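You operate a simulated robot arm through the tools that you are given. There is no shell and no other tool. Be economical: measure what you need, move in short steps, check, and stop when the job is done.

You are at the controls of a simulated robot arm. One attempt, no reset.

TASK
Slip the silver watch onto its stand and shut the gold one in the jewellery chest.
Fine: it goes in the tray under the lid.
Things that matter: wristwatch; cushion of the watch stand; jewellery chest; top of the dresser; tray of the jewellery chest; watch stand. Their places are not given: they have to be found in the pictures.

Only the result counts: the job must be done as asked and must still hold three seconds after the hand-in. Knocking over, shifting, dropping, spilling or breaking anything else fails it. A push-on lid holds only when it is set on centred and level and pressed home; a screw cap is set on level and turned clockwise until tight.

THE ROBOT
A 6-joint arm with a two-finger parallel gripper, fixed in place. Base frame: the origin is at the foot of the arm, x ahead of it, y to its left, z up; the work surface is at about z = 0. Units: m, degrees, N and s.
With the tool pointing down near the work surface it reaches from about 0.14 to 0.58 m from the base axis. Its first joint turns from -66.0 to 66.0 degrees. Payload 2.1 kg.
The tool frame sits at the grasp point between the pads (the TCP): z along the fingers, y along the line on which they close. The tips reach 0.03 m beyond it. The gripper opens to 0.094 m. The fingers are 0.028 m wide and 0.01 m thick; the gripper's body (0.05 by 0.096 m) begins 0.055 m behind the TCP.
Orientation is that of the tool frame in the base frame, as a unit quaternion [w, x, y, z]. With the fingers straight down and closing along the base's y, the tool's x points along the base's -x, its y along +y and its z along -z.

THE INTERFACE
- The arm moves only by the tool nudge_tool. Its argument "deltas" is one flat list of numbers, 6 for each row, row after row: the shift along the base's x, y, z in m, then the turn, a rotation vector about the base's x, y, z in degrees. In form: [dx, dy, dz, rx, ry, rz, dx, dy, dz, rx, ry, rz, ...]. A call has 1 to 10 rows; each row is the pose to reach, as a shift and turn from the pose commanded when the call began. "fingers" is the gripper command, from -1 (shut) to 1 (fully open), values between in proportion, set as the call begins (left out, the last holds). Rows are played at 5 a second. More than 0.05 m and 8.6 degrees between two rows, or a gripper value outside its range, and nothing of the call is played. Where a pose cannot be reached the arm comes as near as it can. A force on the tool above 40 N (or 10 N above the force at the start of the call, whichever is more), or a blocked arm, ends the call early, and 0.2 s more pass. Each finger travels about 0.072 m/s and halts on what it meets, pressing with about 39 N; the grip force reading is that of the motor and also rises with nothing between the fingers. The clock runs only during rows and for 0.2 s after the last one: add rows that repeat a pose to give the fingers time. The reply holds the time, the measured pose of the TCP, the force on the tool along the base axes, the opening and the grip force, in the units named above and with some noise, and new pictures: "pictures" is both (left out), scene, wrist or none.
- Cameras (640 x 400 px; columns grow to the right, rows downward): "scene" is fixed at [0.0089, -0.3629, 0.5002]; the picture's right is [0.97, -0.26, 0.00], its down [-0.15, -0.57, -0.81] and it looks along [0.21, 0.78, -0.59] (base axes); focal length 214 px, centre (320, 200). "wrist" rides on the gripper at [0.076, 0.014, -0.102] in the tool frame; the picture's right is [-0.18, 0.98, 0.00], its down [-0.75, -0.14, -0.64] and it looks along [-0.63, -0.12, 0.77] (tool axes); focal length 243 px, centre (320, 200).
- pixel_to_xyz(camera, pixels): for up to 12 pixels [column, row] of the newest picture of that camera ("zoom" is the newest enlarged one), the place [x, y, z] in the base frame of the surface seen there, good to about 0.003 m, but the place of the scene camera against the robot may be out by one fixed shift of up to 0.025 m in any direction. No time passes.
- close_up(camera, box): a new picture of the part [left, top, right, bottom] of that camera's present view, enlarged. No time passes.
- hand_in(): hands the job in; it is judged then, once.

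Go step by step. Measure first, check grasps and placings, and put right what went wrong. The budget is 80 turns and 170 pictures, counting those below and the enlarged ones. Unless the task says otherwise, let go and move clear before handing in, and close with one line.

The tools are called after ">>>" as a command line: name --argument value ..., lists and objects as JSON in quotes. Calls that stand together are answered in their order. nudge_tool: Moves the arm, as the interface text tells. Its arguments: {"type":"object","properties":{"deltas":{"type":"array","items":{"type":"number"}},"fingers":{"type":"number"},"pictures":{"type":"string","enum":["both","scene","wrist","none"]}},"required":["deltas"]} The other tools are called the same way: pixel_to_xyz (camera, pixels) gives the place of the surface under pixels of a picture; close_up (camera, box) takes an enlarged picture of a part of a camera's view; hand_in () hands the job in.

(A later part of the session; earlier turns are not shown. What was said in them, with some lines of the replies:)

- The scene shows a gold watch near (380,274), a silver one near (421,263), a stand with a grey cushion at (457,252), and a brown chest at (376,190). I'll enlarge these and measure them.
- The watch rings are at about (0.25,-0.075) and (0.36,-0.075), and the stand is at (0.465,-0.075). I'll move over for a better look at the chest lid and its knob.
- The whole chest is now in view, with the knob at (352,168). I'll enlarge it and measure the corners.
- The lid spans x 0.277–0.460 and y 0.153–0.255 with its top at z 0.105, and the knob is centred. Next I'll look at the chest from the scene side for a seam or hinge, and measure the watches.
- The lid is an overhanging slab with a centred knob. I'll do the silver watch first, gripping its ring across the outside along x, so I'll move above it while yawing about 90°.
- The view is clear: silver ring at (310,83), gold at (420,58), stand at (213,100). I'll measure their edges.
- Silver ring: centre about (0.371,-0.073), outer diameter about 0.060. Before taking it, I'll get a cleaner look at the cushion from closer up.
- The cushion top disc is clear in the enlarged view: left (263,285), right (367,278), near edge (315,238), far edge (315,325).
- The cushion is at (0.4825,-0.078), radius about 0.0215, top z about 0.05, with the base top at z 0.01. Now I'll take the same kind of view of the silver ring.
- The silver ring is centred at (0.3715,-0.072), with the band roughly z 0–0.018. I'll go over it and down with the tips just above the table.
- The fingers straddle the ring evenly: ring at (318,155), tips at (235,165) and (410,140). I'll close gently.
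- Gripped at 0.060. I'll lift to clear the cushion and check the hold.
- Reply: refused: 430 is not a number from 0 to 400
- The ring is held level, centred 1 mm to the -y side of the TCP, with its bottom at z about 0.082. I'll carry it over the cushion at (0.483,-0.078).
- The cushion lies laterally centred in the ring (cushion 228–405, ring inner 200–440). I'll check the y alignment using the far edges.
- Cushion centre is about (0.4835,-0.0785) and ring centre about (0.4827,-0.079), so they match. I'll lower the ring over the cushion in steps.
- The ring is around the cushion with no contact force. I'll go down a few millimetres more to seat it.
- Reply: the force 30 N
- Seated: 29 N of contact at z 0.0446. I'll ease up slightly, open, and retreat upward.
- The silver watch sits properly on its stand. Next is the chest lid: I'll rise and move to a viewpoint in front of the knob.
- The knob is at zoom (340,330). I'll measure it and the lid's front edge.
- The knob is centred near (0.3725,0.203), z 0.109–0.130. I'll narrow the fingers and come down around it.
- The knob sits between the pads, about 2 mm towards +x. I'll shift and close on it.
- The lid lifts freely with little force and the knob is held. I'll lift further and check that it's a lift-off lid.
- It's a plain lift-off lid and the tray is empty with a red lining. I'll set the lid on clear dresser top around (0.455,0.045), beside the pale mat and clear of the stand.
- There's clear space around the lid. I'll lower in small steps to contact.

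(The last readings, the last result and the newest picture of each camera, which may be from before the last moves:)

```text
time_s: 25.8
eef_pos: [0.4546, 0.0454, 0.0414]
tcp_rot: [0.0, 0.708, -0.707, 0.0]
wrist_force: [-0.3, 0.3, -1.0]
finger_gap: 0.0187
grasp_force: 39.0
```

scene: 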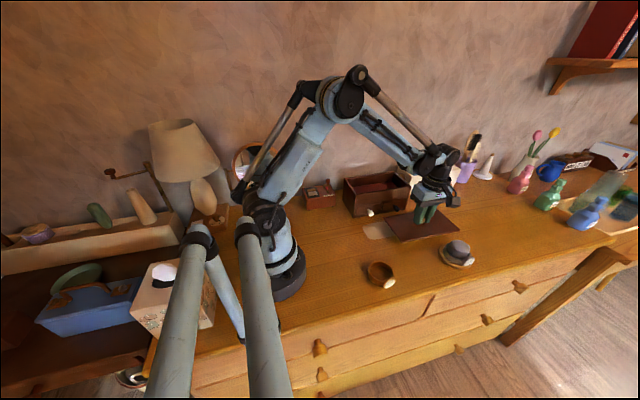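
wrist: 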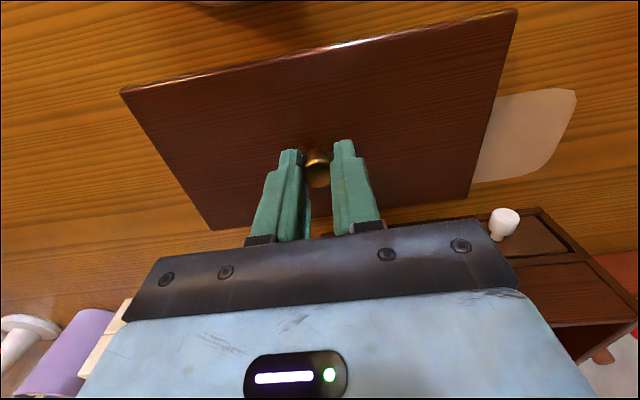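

>>> nudge_tool --deltas '[0, 0, -0.001, 0, 0, 0, 0, 0, -0.002, 0, 0, 0, 0, 0, -0.003, 0, 0, 0]' --pictures "scene"

>>> close_up --camera "scene" --box '[370, 180, 470, 260]'

```text
time_s: 26.6
eef_pos: [0.4548, 0.0448, 0.0399]
tcp_rot: [-0.001, 0.708, -0.706, 0.001]
wrist_force: [-0.7, 0.6, 9.5]
finger_gap: 0.0189
grasp_force: 38.9
stopped in row 3: the force on the tool passed its limit (the readings are from after the stop); the commanded pose is now the measured one
```

scene: 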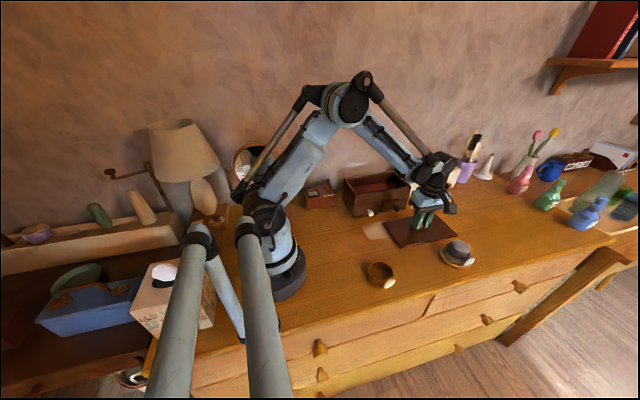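

```text
5.00 times, centred on (420, 220) of scene
```

zoom: 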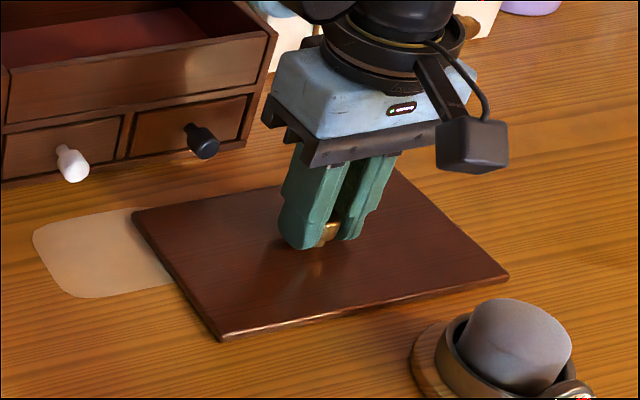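

The lid is resting flat on the dresser. I'll release, rise, and go to a viewpoint for the gold watch.

>>> nudge_tool --deltas '[0, 0, 0, 0, 0, 0, 0, 0, 0, 0, 0, 0, 0, 0, 0.03, 0, 0, 0, 0, 0, 0.07, 0, 0, 0, 0, 0, 0.12, 0, 0, 0, -0.035, -0.03, 0.13, 0, 0, 0]' --fingers 0.2 --pictures "none"

>>> nudge_tool --deltas '[-0.03, -0.03, 0, 0, 0, 0, -0.06, -0.06, 0, 0, 0, 0, -0.09, -0.09, 0, 0, 0, 0, -0.12, -0.12, -0.01, 0, 0, 0, -0.15, -0.15, -0.01, 0, 0, 0, -0.162, -0.175, -0.01, 0, 0, 0, -0.162, -0.175, -0.01, 0, 0, 0]' --fingers 1

>>> close_up --camera "wrist" --box '[240, 80, 400, 200]'

```text
time_s: 28.0
eef_pos: [0.4206, 0.0152, 0.1692]
tcp_rot: [0.001, 0.708, -0.706, 0.0]
wrist_force: [-0.2, -0.2, -0.2]
finger_gap: 0.0563
grasp_force: 0.0
```

```text
time_s: 29.6
eef_pos: [0.2561, -0.1587, 0.158]
tcp_rot: [0.0, 0.708, -0.706, 0.0]
wrist_force: [0.4, 0.6, -0.2]
finger_gap: 0.0937
grasp_force: 0.0
```

scene: 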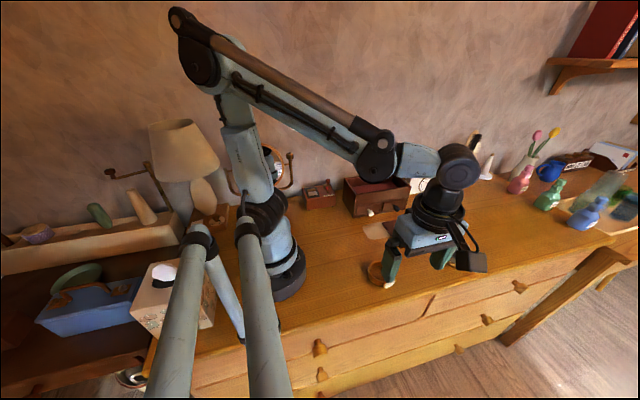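
wrist: 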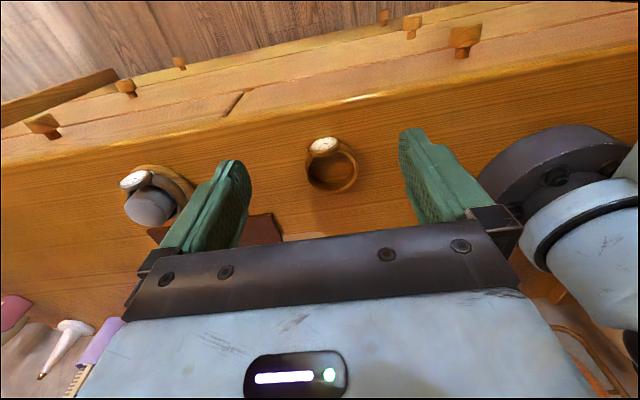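

```text
3.33 times, centred on (320, 140) of wrist
```

zoom: 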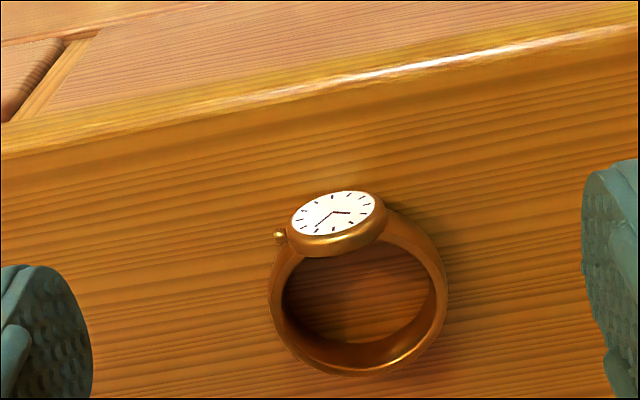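

>>> pixel_to_xyz --camera "zoom" --pixels '[[272, 300], [444, 290], [360, 374], [280, 302], [434, 292], [360, 367], [330, 240], [305, 250], [400, 225], [280, 335], [430, 340]]'

```text
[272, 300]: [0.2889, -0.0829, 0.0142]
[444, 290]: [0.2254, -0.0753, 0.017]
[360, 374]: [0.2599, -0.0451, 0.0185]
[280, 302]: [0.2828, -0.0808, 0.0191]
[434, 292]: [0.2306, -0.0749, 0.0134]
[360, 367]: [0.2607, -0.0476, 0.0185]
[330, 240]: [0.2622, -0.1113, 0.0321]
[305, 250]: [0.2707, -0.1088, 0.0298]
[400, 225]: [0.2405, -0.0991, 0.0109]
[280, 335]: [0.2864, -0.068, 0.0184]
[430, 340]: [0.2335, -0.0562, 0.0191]
```

Gold ring is centred at (0.2573,-0.0755). I'll move over and down.

>>> nudge_tool --deltas '[0.001, 0.045, 0, 0, 0, 0, 0.001, 0.083, 0, 0, 0, 0, 0.001, 0.083, -0.04, 0, 0, 0, 0.001, 0.083, -0.08, 0, 0, 0, 0.001, 0.083, -0.11, 0, 0, 0, 0.001, 0.083, -0.124, 0, 0, 0, 0.001, 0.083, -0.124, 0, 0, 0]' --pictures "wrist"

```text
time_s: 31.2
eef_pos: [0.2595, -0.0779, 0.0354]
tcp_rot: [0.0, 0.708, -0.706, 0.0]
wrist_force: [0.0, -0.6, -0.5]
finger_gap: 0.094
grasp_force: 0.0
```

wrist: 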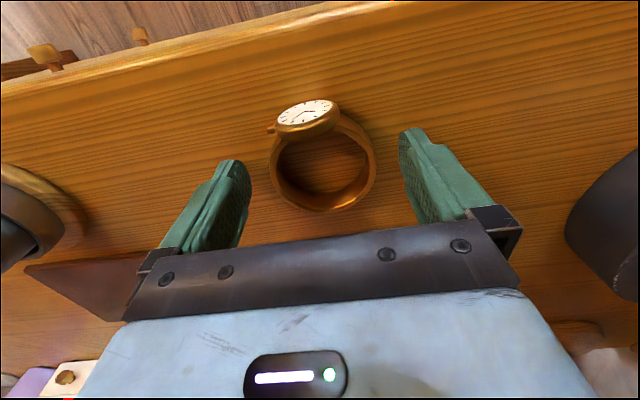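

It's within about 2 mm. I'll make a small correction and close.

>>> nudge_tool --deltas '[-0.0015, 0.002, -0.001, 0, 0, 0, -0.0015, 0.002, -0.001, 0, 0, 0, -0.0015, 0.002, -0.001, 0, 0, 0, -0.0015, 0.002, -0.001, 0, 0, 0]' --fingers 0.1 --pictures "none"

>>> nudge_tool --deltas '[0, 0, 0.03, 0, 0, 0, 0, 0, 0.07, 0, 0, 0, 0, 0.01, 0.11, 0, 0, 0, 0.01, 0.04, 0.14, 0, 0, 0, 0.03, 0.08, 0.16, 0, 0, 0, 0.05, 0.12, 0.17, 0, 0, 0, 0.07, 0.15, 0.17, 0, 0, 0, 0.09, 0.18, 0.17, 0, 0, 0, 0.09, 0.18, 0.17, 0, 0, 0]'

```text
time_s: 32.2
eef_pos: [0.2578, -0.0755, 0.0351]
tcp_rot: [0.0, 0.708, -0.707, 0.0]
wrist_force: [-1.6, -0.6, 1.2]
finger_gap: 0.0598
grasp_force: 38.6
```

```text
time_s: 34.2
eef_pos: [0.3493, 0.1033, 0.2042]
tcp_rot: [0.0, -0.707, 0.707, 0.0]
wrist_force: [0.4, -0.3, -1.1]
finger_gap: 0.0597
grasp_force: 38.9
```

scene: 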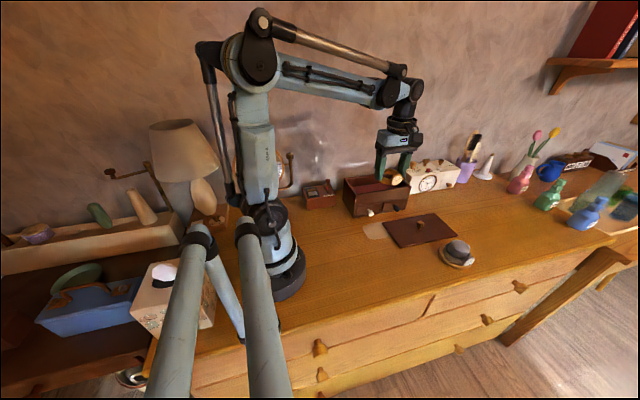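
wrist: 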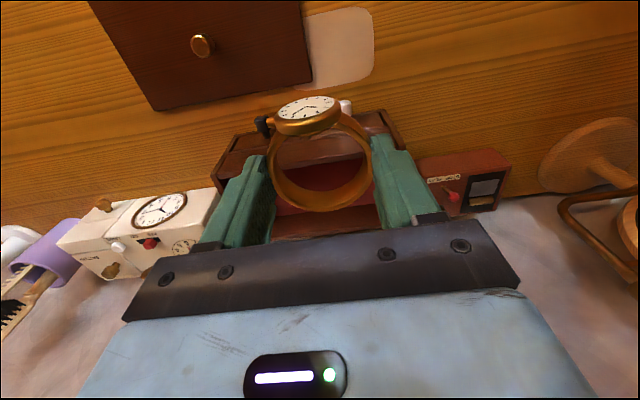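

The gold watch is held over the approach to the chest. I'll measure the tray walls and floor.

>>> close_up --camera "scene" --box '[330, 140, 430, 220]'

>>> close_up --camera "wrist" --box '[200, 90, 440, 250]'

```text
5.00 times, centred on (380, 180) of scene
```

zoom: 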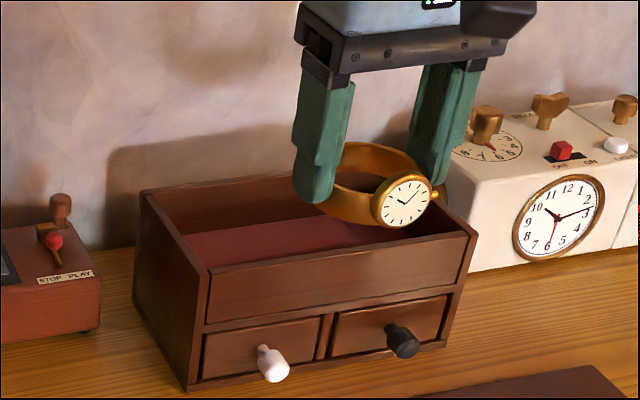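

```text
2.50 times, centred on (320, 170) of wrist
```

zoom: 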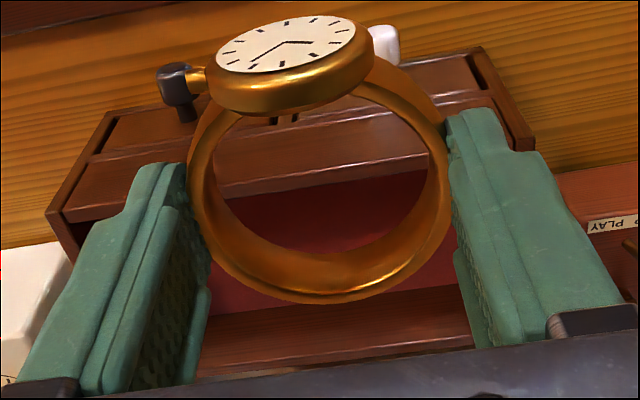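

>>> pixel_to_xyz --camera "zoom" --pixels '[[330, 160], [330, 185], [320, 225], [230, 300], [420, 290], [340, 312], [340, 345], [340, 355], [435, 275], [315, 300], [340, 325], [280, 380]]'

>>> pixel_to_xyz --camera "scene" --pixels '[[359, 178], [372, 193], [390, 183], [364, 193], [372, 176], [403, 186], [353, 178], [422, 187]]'

```text
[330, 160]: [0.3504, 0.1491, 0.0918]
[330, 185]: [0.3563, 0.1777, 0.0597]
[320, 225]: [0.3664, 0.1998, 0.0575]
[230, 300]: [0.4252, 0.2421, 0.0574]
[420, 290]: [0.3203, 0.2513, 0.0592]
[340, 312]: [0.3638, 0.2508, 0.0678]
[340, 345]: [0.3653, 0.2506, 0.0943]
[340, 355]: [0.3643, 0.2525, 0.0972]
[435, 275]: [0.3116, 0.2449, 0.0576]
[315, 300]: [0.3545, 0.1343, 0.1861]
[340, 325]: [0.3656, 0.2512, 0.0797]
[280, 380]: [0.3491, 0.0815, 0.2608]
```

```text
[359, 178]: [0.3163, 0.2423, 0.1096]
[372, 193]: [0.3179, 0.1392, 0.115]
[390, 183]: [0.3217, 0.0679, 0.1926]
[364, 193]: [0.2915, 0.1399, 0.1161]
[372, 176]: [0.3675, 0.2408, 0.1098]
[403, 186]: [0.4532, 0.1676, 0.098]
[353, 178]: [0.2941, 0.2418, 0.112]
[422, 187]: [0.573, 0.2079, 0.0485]
```

Tray floor is at z 0.0575, inner y is about 0.156–0.250, and the rim is at 0.098. I'll centre the watch at TCP (0.371,0.2065) and lower it to just above the floor.

>>> nudge_tool --deltas '[0.01, 0.04, 0, 0, 0, 0, 0.022, 0.08, 0, 0, 0, 0, 0.022, 0.103, 0, 0, 0, 0, 0.022, 0.103, 0, 0, 0, 0, 0.022, 0.103, -0.03, 0, 0, 0, 0.022, 0.103, -0.055, 0, 0, 0, 0.022, 0.103, -0.055, 0, 0, 0]'

>>> close_up --camera "scene" --box '[330, 140, 430, 220]'

```text
time_s: 35.8
eef_pos: [0.3706, 0.2071, 0.1506]
tcp_rot: [0.001, 0.708, -0.706, 0.001]
wrist_force: [-0.1, -0.1, -1.1]
finger_gap: 0.0599
grasp_force: 38.7
```

scene: 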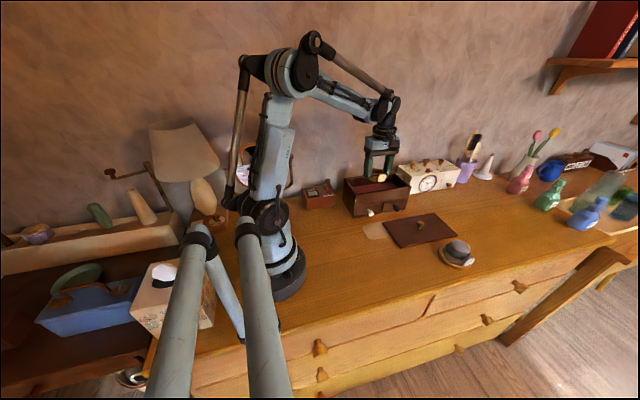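
wrist: 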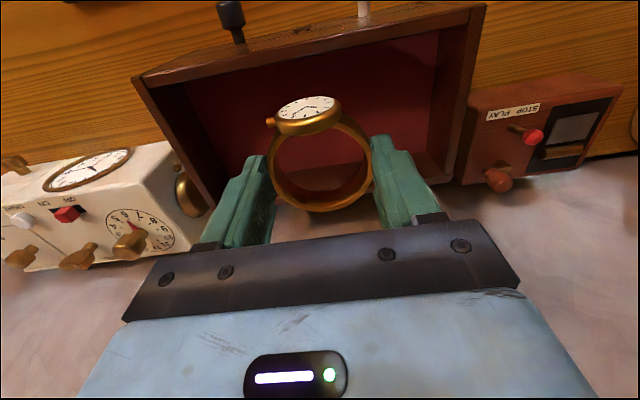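

```text
5.00 times, centred on (380, 180) of scene
```

zoom: 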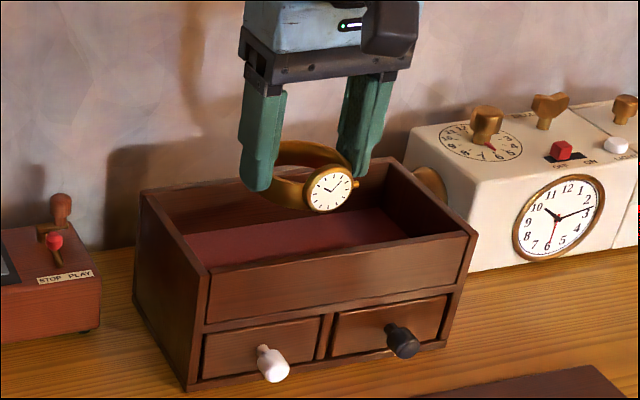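

The watch is well inside the tray outline, so I'll lower it.

>>> nudge_tool --deltas '[0, 0, -0.015, 0, 0, 0, 0, 0, -0.03, 0, 0, 0, 0, 0, -0.042, 0, 0, 0, 0, 0, -0.051, 0, 0, 0, 0, 0, -0.055, 0, 0, 0, 0, 0, -0.058, 0, 0, 0, 0, 0, -0.058, 0, 0, 0]' --pictures "wrist"

```text
time_s: 37.4
eef_pos: [0.3696, 0.2082, 0.0924]
tcp_rot: [0.0, 0.708, -0.706, -0.001]
wrist_force: [-0.8, 1.3, 30.6]
finger_gap: 0.06
grasp_force: 39.3
```

wrist: 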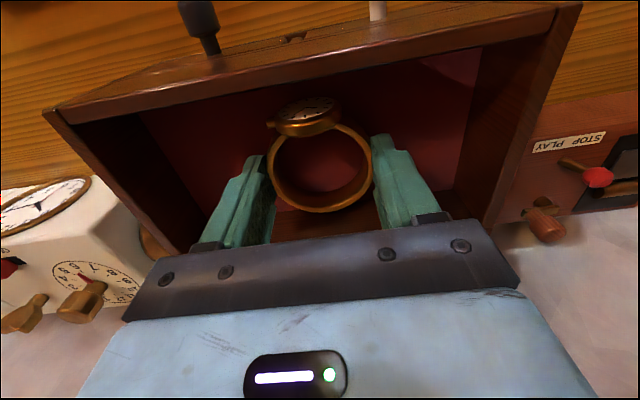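

The watch is on the tray floor (30 N contact). I'll ease up 1 mm, open moderately, and rise.

>>> nudge_tool --deltas '[0, 0, 0.0012, 0, 0, 0, 0, 0, 0.0012, 0, 0, 0]' --pictures "none"

>>> nudge_tool --deltas '[0, 0, 0, 0, 0, 0, 0, 0, 0, 0, 0, 0, 0, 0, 0.03, 0, 0, 0, 0, 0, 0.07, 0, 0, 0, 0, -0.04, 0.11, 0, 0, 0, 0, -0.08, 0.11, 0, 0, 0, 0, -0.1, 0.11, 0, 0, 0, 0, -0.1, 0.11, 0, 0, 0]' --fingers 0.75

>>> close_up --camera "scene" --box '[330, 140, 430, 220]'

>>> close_up --camera "wrist" --box '[200, 60, 440, 240]'

```text
time_s: 38.0
eef_pos: [0.3705, 0.207, 0.0923]
tcp_rot: [0.0, -0.707, 0.707, 0.0]
wrist_force: [-0.7, -0.5, -1.5]
finger_gap: 0.0598
grasp_force: 38.9
```

```text
refused: row 5 steps farther than a row can; nothing moved
```

```text
5.00 times, centred on (380, 180) of scene
```

zoom: 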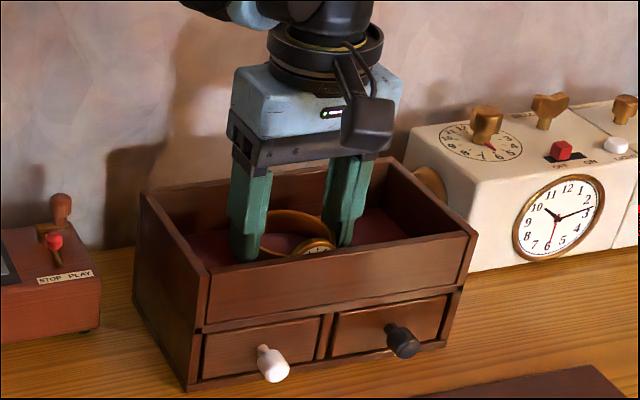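

```text
2.22 times, centred on (320, 150) of wrist
```

zoom: 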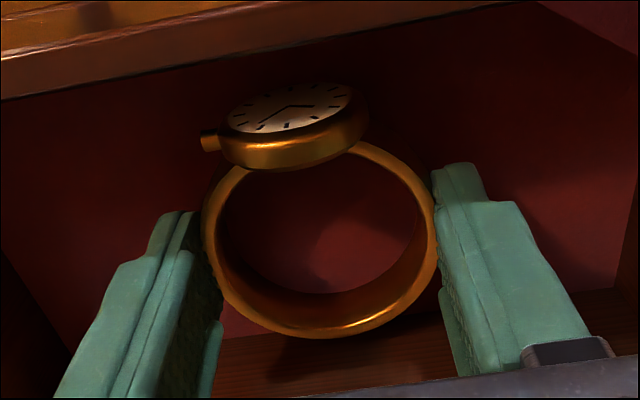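

One row was too long, so nothing of that call played. I'll repeat it with shorter rows.

>>> nudge_tool --deltas '[0, 0, 0, 0, 0, 0, 0, 0, 0, 0, 0, 0, 0, 0, 0.03, 0, 0, 0, 0, 0, 0.07, 0, 0, 0, 0, 0, 0.11, 0, 0, 0, 0, -0.04, 0.12, 0, 0, 0, 0, -0.08, 0.12, 0, 0, 0, 0, -0.1, 0.12, 0, 0, 0, 0, -0.1, 0.12, 0, 0, 0]' --fingers 0.75

>>> close_up --camera "scene" --box '[330, 140, 430, 220]'

>>> close_up --camera "wrist" --box '[200, 60, 440, 240]'

```text
time_s: 40.0
eef_pos: [0.369, 0.1045, 0.2137]
tcp_rot: [0.0, 0.708, -0.706, 0.001]
wrist_force: [-0.9, 0.1, -0.2]
finger_gap: 0.0825
grasp_force: 0.0
```

scene: 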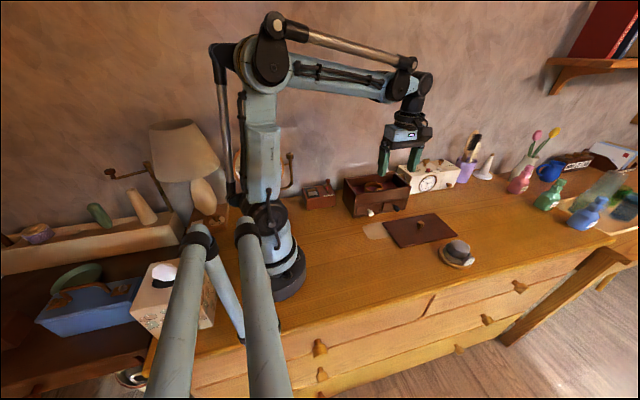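
wrist: 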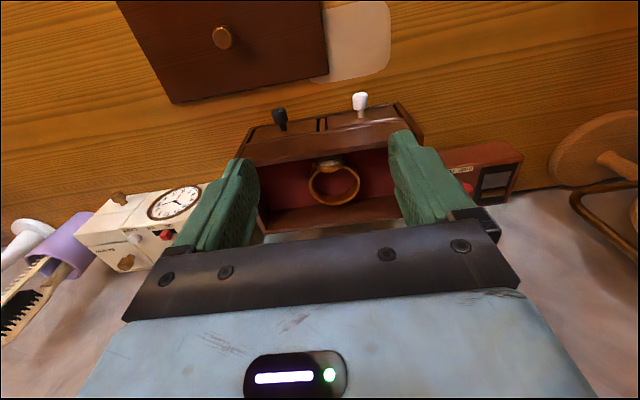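

```text
5.00 times, centred on (380, 180) of scene
```

zoom: 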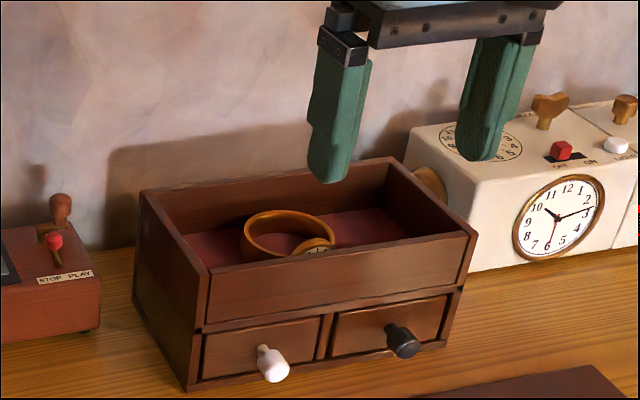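

```text
2.22 times, centred on (320, 150) of wrist
```

zoom: 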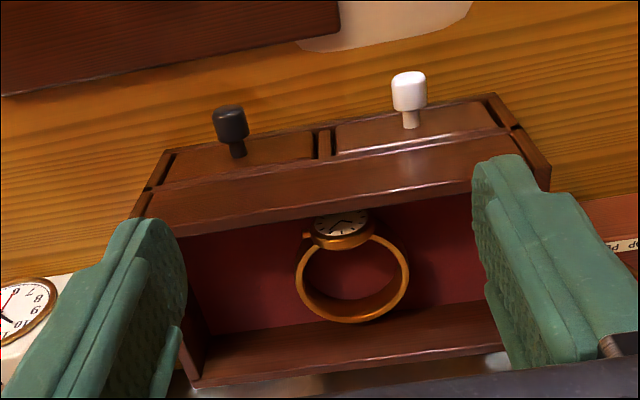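

The gold watch lies in the tray, below the rim. Now I'll go back for the lid, whose knob was left at TCP (0.4548,0.0450).

>>> nudge_tool --deltas '[0.03, -0.02, 0, 0, 0, 0, 0.06, -0.04, 0, 0, 0, 0, 0.085, -0.06, -0.02, 0, 0, 0, 0.085, -0.06, -0.06, 0, 0, 0, 0.085, -0.06, -0.1, 0, 0, 0, 0.085, -0.06, -0.13, 0, 0, 0, 0.085, -0.06, -0.13, 0, 0, 0]' --fingers 0.0 --pictures "wrist"

>>> close_up --camera "wrist" --box '[200, 60, 440, 240]'

```text
time_s: 41.6
eef_pos: [0.4518, 0.047, 0.0818]
tcp_rot: [0.0, 0.708, -0.706, 0.0]
wrist_force: [-0.1, -0.5, -0.3]
finger_gap: 0.0472
grasp_force: 0.0
```

wrist: 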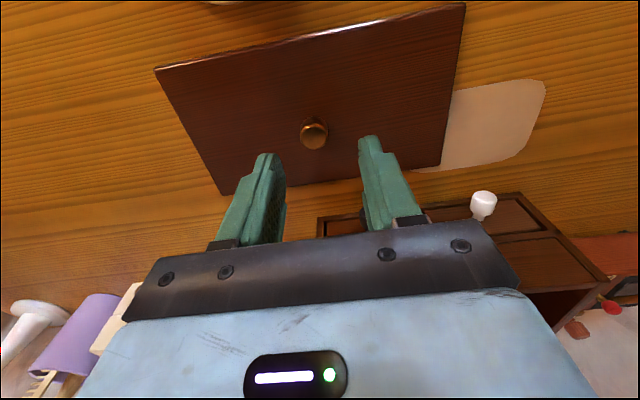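

```text
2.22 times, centred on (320, 150) of wrist
```

zoom: 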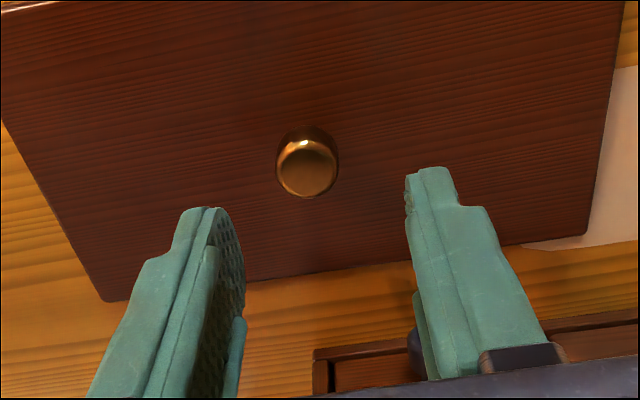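

I'm about 2–3 mm off in x and 2 mm in y. I'll correct while descending, then close.

>>> nudge_tool --deltas '[0.0025, -0.002, -0.015, 0, 0, 0, 0.0025, -0.002, -0.03, 0, 0, 0, 0.0025, -0.002, -0.04, 0, 0, 0, 0.0025, -0.002, -0.04, 0, 0, 0]' --pictures "wrist"

>>> close_up --camera "wrist" --box '[200, 60, 440, 240]'

```text
time_s: 42.6
eef_pos: [0.4565, 0.0445, 0.0427]
tcp_rot: [0.0, 0.708, -0.707, 0.001]
wrist_force: [-0.1, -0.1, -0.8]
finger_gap: 0.047
grasp_force: 0.0
```

wrist: 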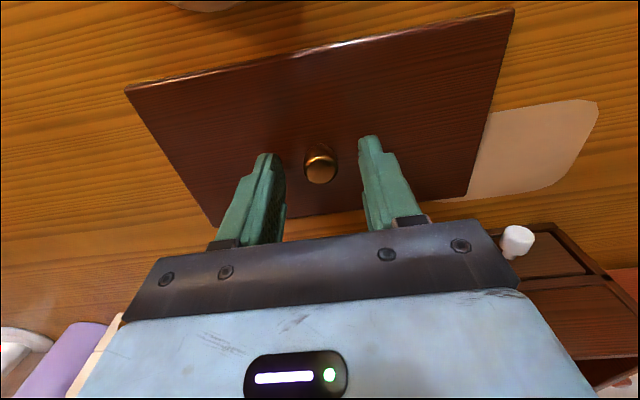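

```text
2.22 times, centred on (320, 150) of wrist
```

zoom: 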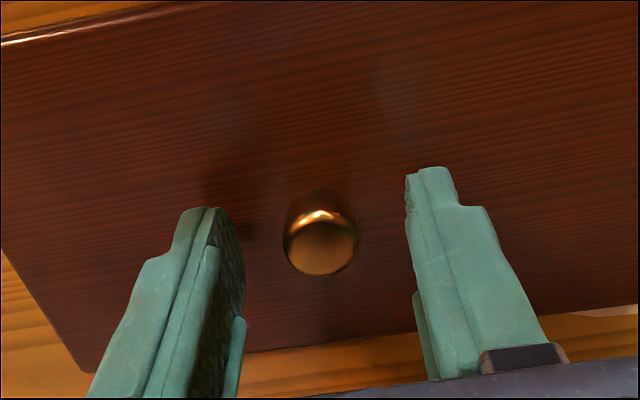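

The knob is centred between the pads. I'll lower 2 mm, grip, and lift.

>>> nudge_tool --deltas '[-0.001, 0, -0.002, 0, 0, 0, -0.001, 0, -0.002, 0, 0, 0, -0.001, 0, -0.002, 0, 0, 0, -0.001, 0, -0.002, 0, 0, 0]' --fingers -1 --pictures "wrist"

>>> nudge_tool --deltas '[0, 0, 0.03, 0, 0, 0, 0, 0, 0.07, 0, 0, 0, 0, 0, 0.11, 0, 0, 0, 0, 0, 0.15, 0, 0, 0, -0.02, 0.04, 0.165, 0, 0, 0, -0.04, 0.08, 0.165, 0, 0, 0, -0.06, 0.12, 0.165, 0, 0, 0, -0.08, 0.15, 0.165, 0, 0, 0, -0.08, 0.16, 0.165, 0, 0, 0, -0.08, 0.16, 0.165, 0, 0, 0]'

>>> close_up --camera "scene" --box '[330, 120, 430, 220]'

```text
time_s: 43.6
eef_pos: [0.4562, 0.0463, 0.0421]
tcp_rot: [0.0, 0.708, -0.707, 0.0]
wrist_force: [0.5, -1.7, 19.2]
finger_gap: 0.0188
grasp_force: 38.5
```

wrist: 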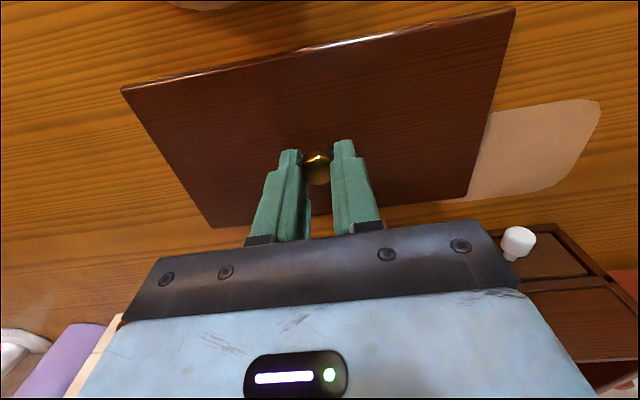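

```text
time_s: 45.8
eef_pos: [0.3755, 0.2079, 0.2051]
tcp_rot: [0.0, -0.707, 0.708, -0.001]
wrist_force: [-0.1, 0.3, -1.4]
finger_gap: 0.0189
grasp_force: 38.9
```

scene: 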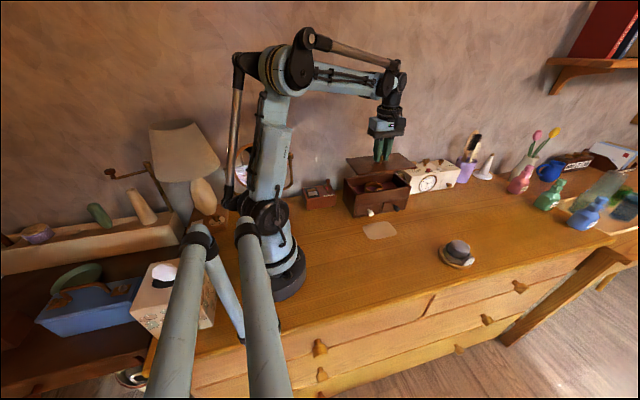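
wrist: 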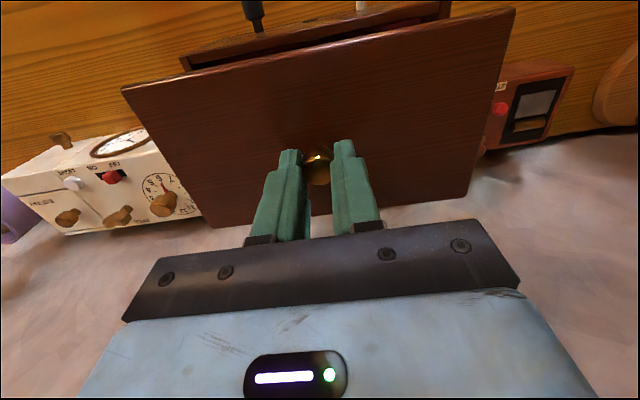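

```text
4.00 times, centred on (380, 170) of scene
```

zoom: 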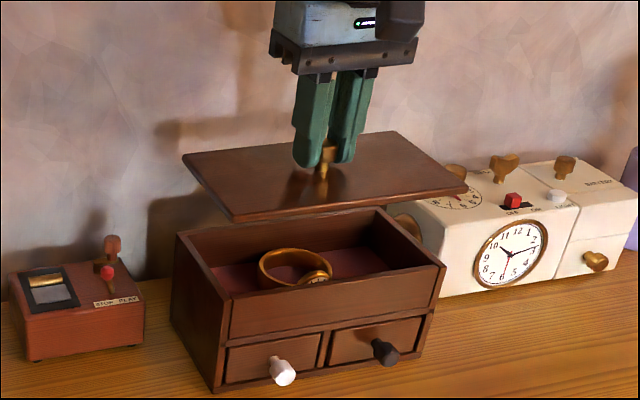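

The lid sits in the hand almost exactly as at the first lifting. I'll lower to just above the rim with a small y correction and compare with the earlier view.

>>> nudge_tool --deltas '[0, -0.002, -0.02, 0, 0, 0, 0, -0.002, -0.04, 0, 0, 0, 0, -0.002, -0.055, 0, 0, 0, 0, -0.002, -0.055, 0, 0, 0]'

>>> close_up --camera "scene" --box '[330, 140, 430, 220]'

>>> close_up --camera "wrist" --box '[100, 0, 540, 240]'

```text
time_s: 46.8
eef_pos: [0.376, 0.203, 0.1496]
tcp_rot: [0.0, 0.708, -0.706, 0.0]
wrist_force: [0.3, -0.5, -1.6]
finger_gap: 0.0187
grasp_force: 38.6
```

scene: 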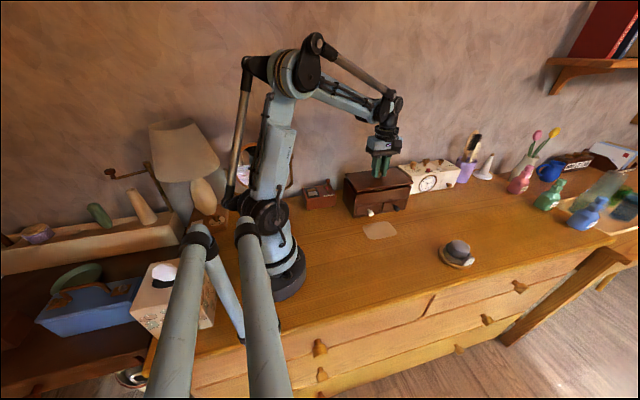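
wrist: 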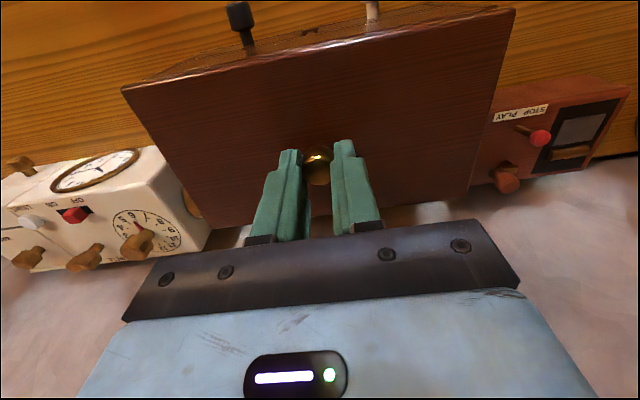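

```text
5.00 times, centred on (380, 180) of scene
```

zoom: 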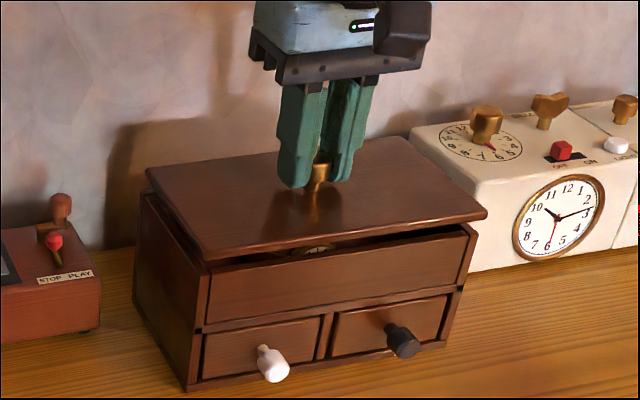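

```text
1.45 times, centred on (320, 120) of wrist
```

zoom: 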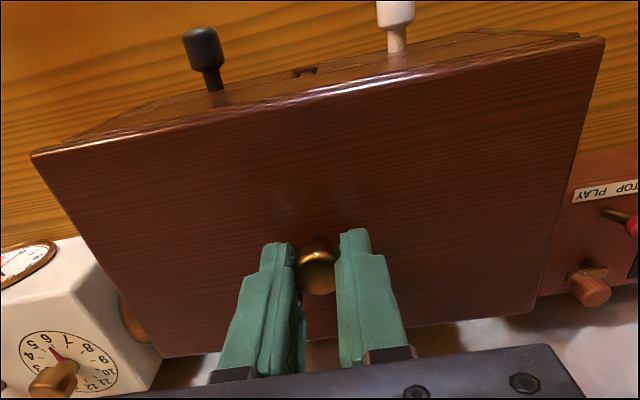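

Compared with the original lifted view, the lid corners agree within about 1 mm. I'll lower it with a small y trim until contact.

>>> nudge_tool --deltas '[-0.0005, 0.001, -0.003, 0, 0, 0, -0.0005, 0.001, -0.006, 0, 0, 0, -0.0005, 0.001, -0.008, 0, 0, 0, -0.0005, 0.001, -0.0095, 0, 0, 0, -0.0005, 0.001, -0.0095, 0, 0, 0]'

>>> close_up --camera "scene" --box '[330, 140, 430, 220]'

```text
time_s: 48.0
eef_pos: [0.3762, 0.2038, 0.1399]
tcp_rot: [0.0, 0.708, -0.706, 0.0]
wrist_force: [-0.6, -0.4, -1.5]
finger_gap: 0.0186
grasp_force: 38.7
```

scene: 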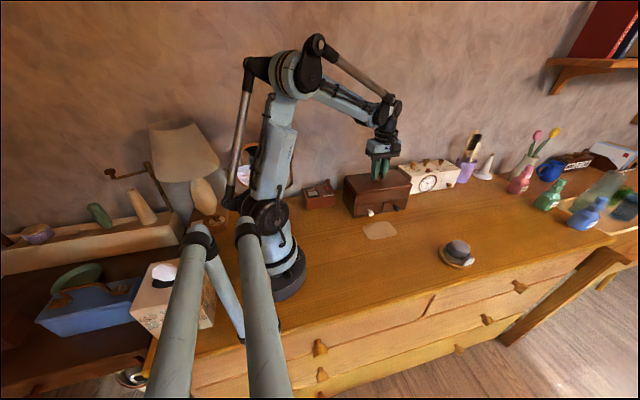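
wrist: 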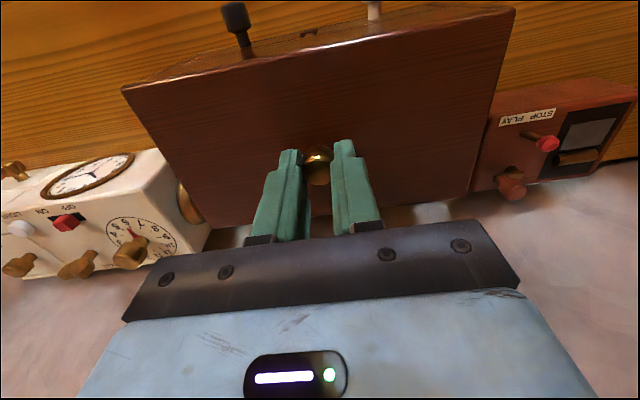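

```text
5.00 times, centred on (380, 180) of scene
```

zoom: 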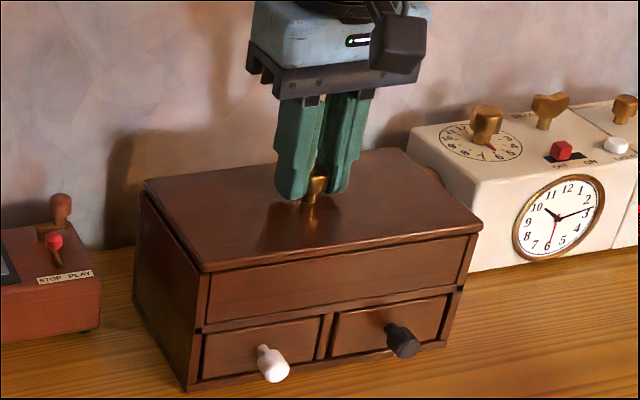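

The lid's corners coincide with the original closed picture (front-left 356.8,194.2 now against 356.5,194.5 before). I'll press it home.

>>> nudge_tool --deltas '[0, 0, -0.001, 0, 0, 0, 0, 0, -0.002, 0, 0, 0, 0, 0, -0.003, 0, 0, 0, 0, 0, -0.004, 0, 0, 0, 0, 0, -0.004, 0, 0, 0]' --pictures "none"

```text
time_s: 48.7
eef_pos: [0.3745, 0.205, 0.1409]
tcp_rot: [0.002, 0.708, -0.706, -0.003]
wrist_force: [-2.0, 0.0, 7.0]
finger_gap: 0.0188
grasp_force: 39.0
stopped in row 3: the force on the tool passed its limit (the readings are from after the stop); the commanded pose is now the measured one
```

The lid bottomed out with the force limit reached, so it's pressed home. I'll release and rise clear.

>>> nudge_tool --deltas '[0, 0, 0, 0, 0, 0, 0, 0, 0, 0, 0, 0, 0, 0, 0.03, 0, 0, 0, 0, 0, 0.07, 0, 0, 0, 0, -0.03, 0.1, 0, 0, 0, 0, -0.07, 0.11, 0, 0, 0, 0, -0.09, 0.11, 0, 0, 0, 0, -0.09, 0.11, 0, 0, 0]' --fingers 0.2

>>> close_up --camera "scene" --box '[336, 160, 416, 220]'

>>> close_up --camera "wrist" --box '[200, 60, 440, 240]'

>>> close_up --camera "scene" --box '[400, 200, 520, 290]'

```text
time_s: 50.5
eef_pos: [0.3752, 0.114, 0.2496]
tcp_rot: [0.002, 0.708, -0.706, -0.002]
wrist_force: [0.1, 0.7, 0.4]
finger_gap: 0.0562
grasp_force: 0.1
```

scene: 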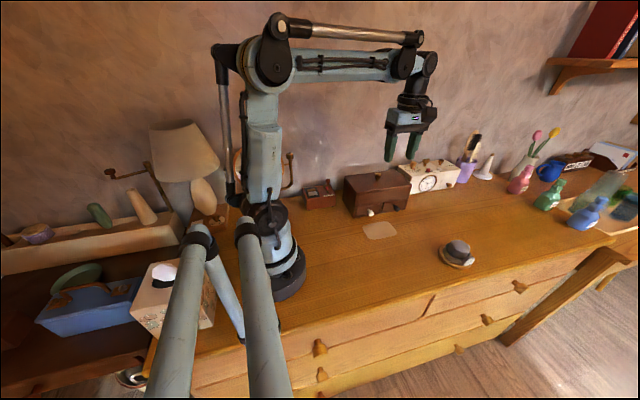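
wrist: 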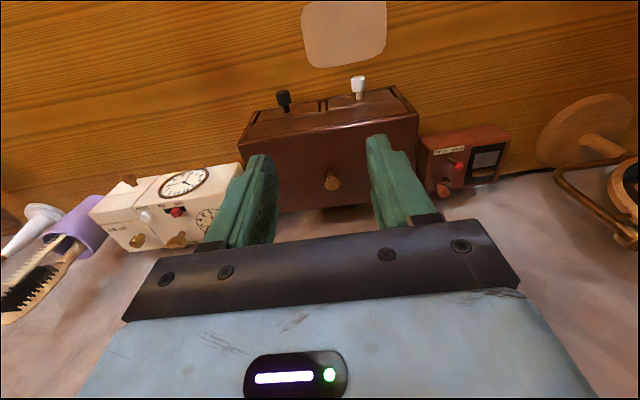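

```text
6.67 times, centred on (376, 190) of scene
```

zoom: 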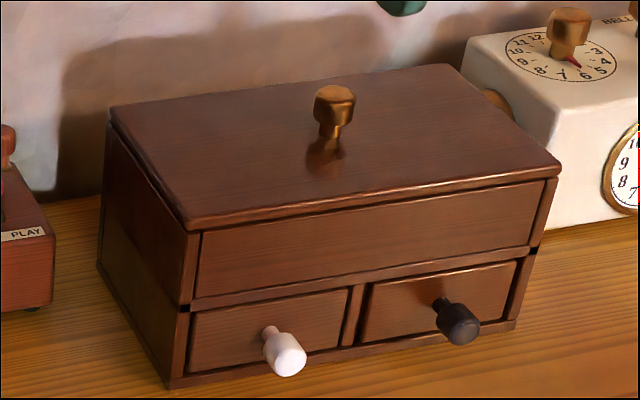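

```text
2.22 times, centred on (320, 150) of wrist
```

zoom: 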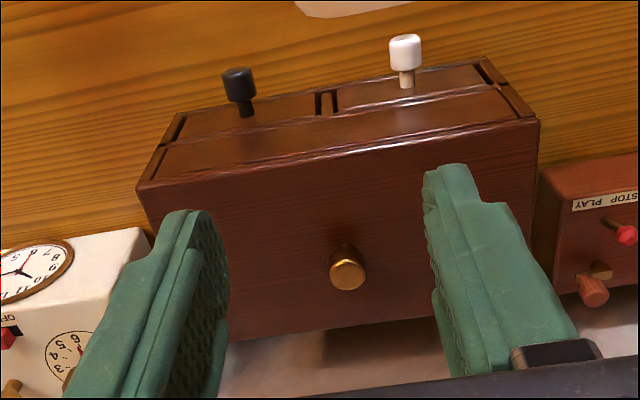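

```text
4.44 times, centred on (460, 245) of scene
```

zoom: 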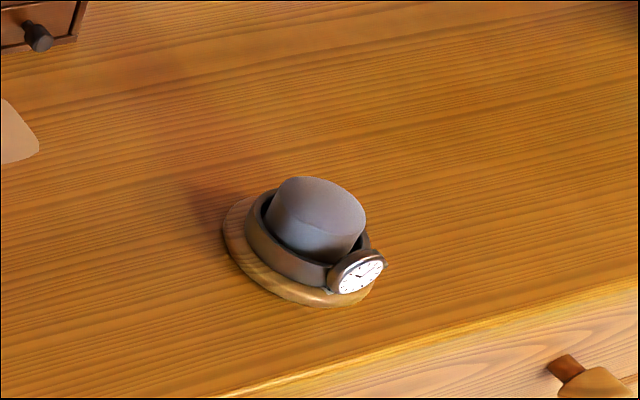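

The closed chest matches its original picture exactly, the silver watch is on its stand, and the arm is clear. I'm handing in.

>>> hand_in

```text
The job is handed in.
```

The silver watch is on its stand's cushion, and the gold watch is in the chest's tray with the lid set back on and pressed home.
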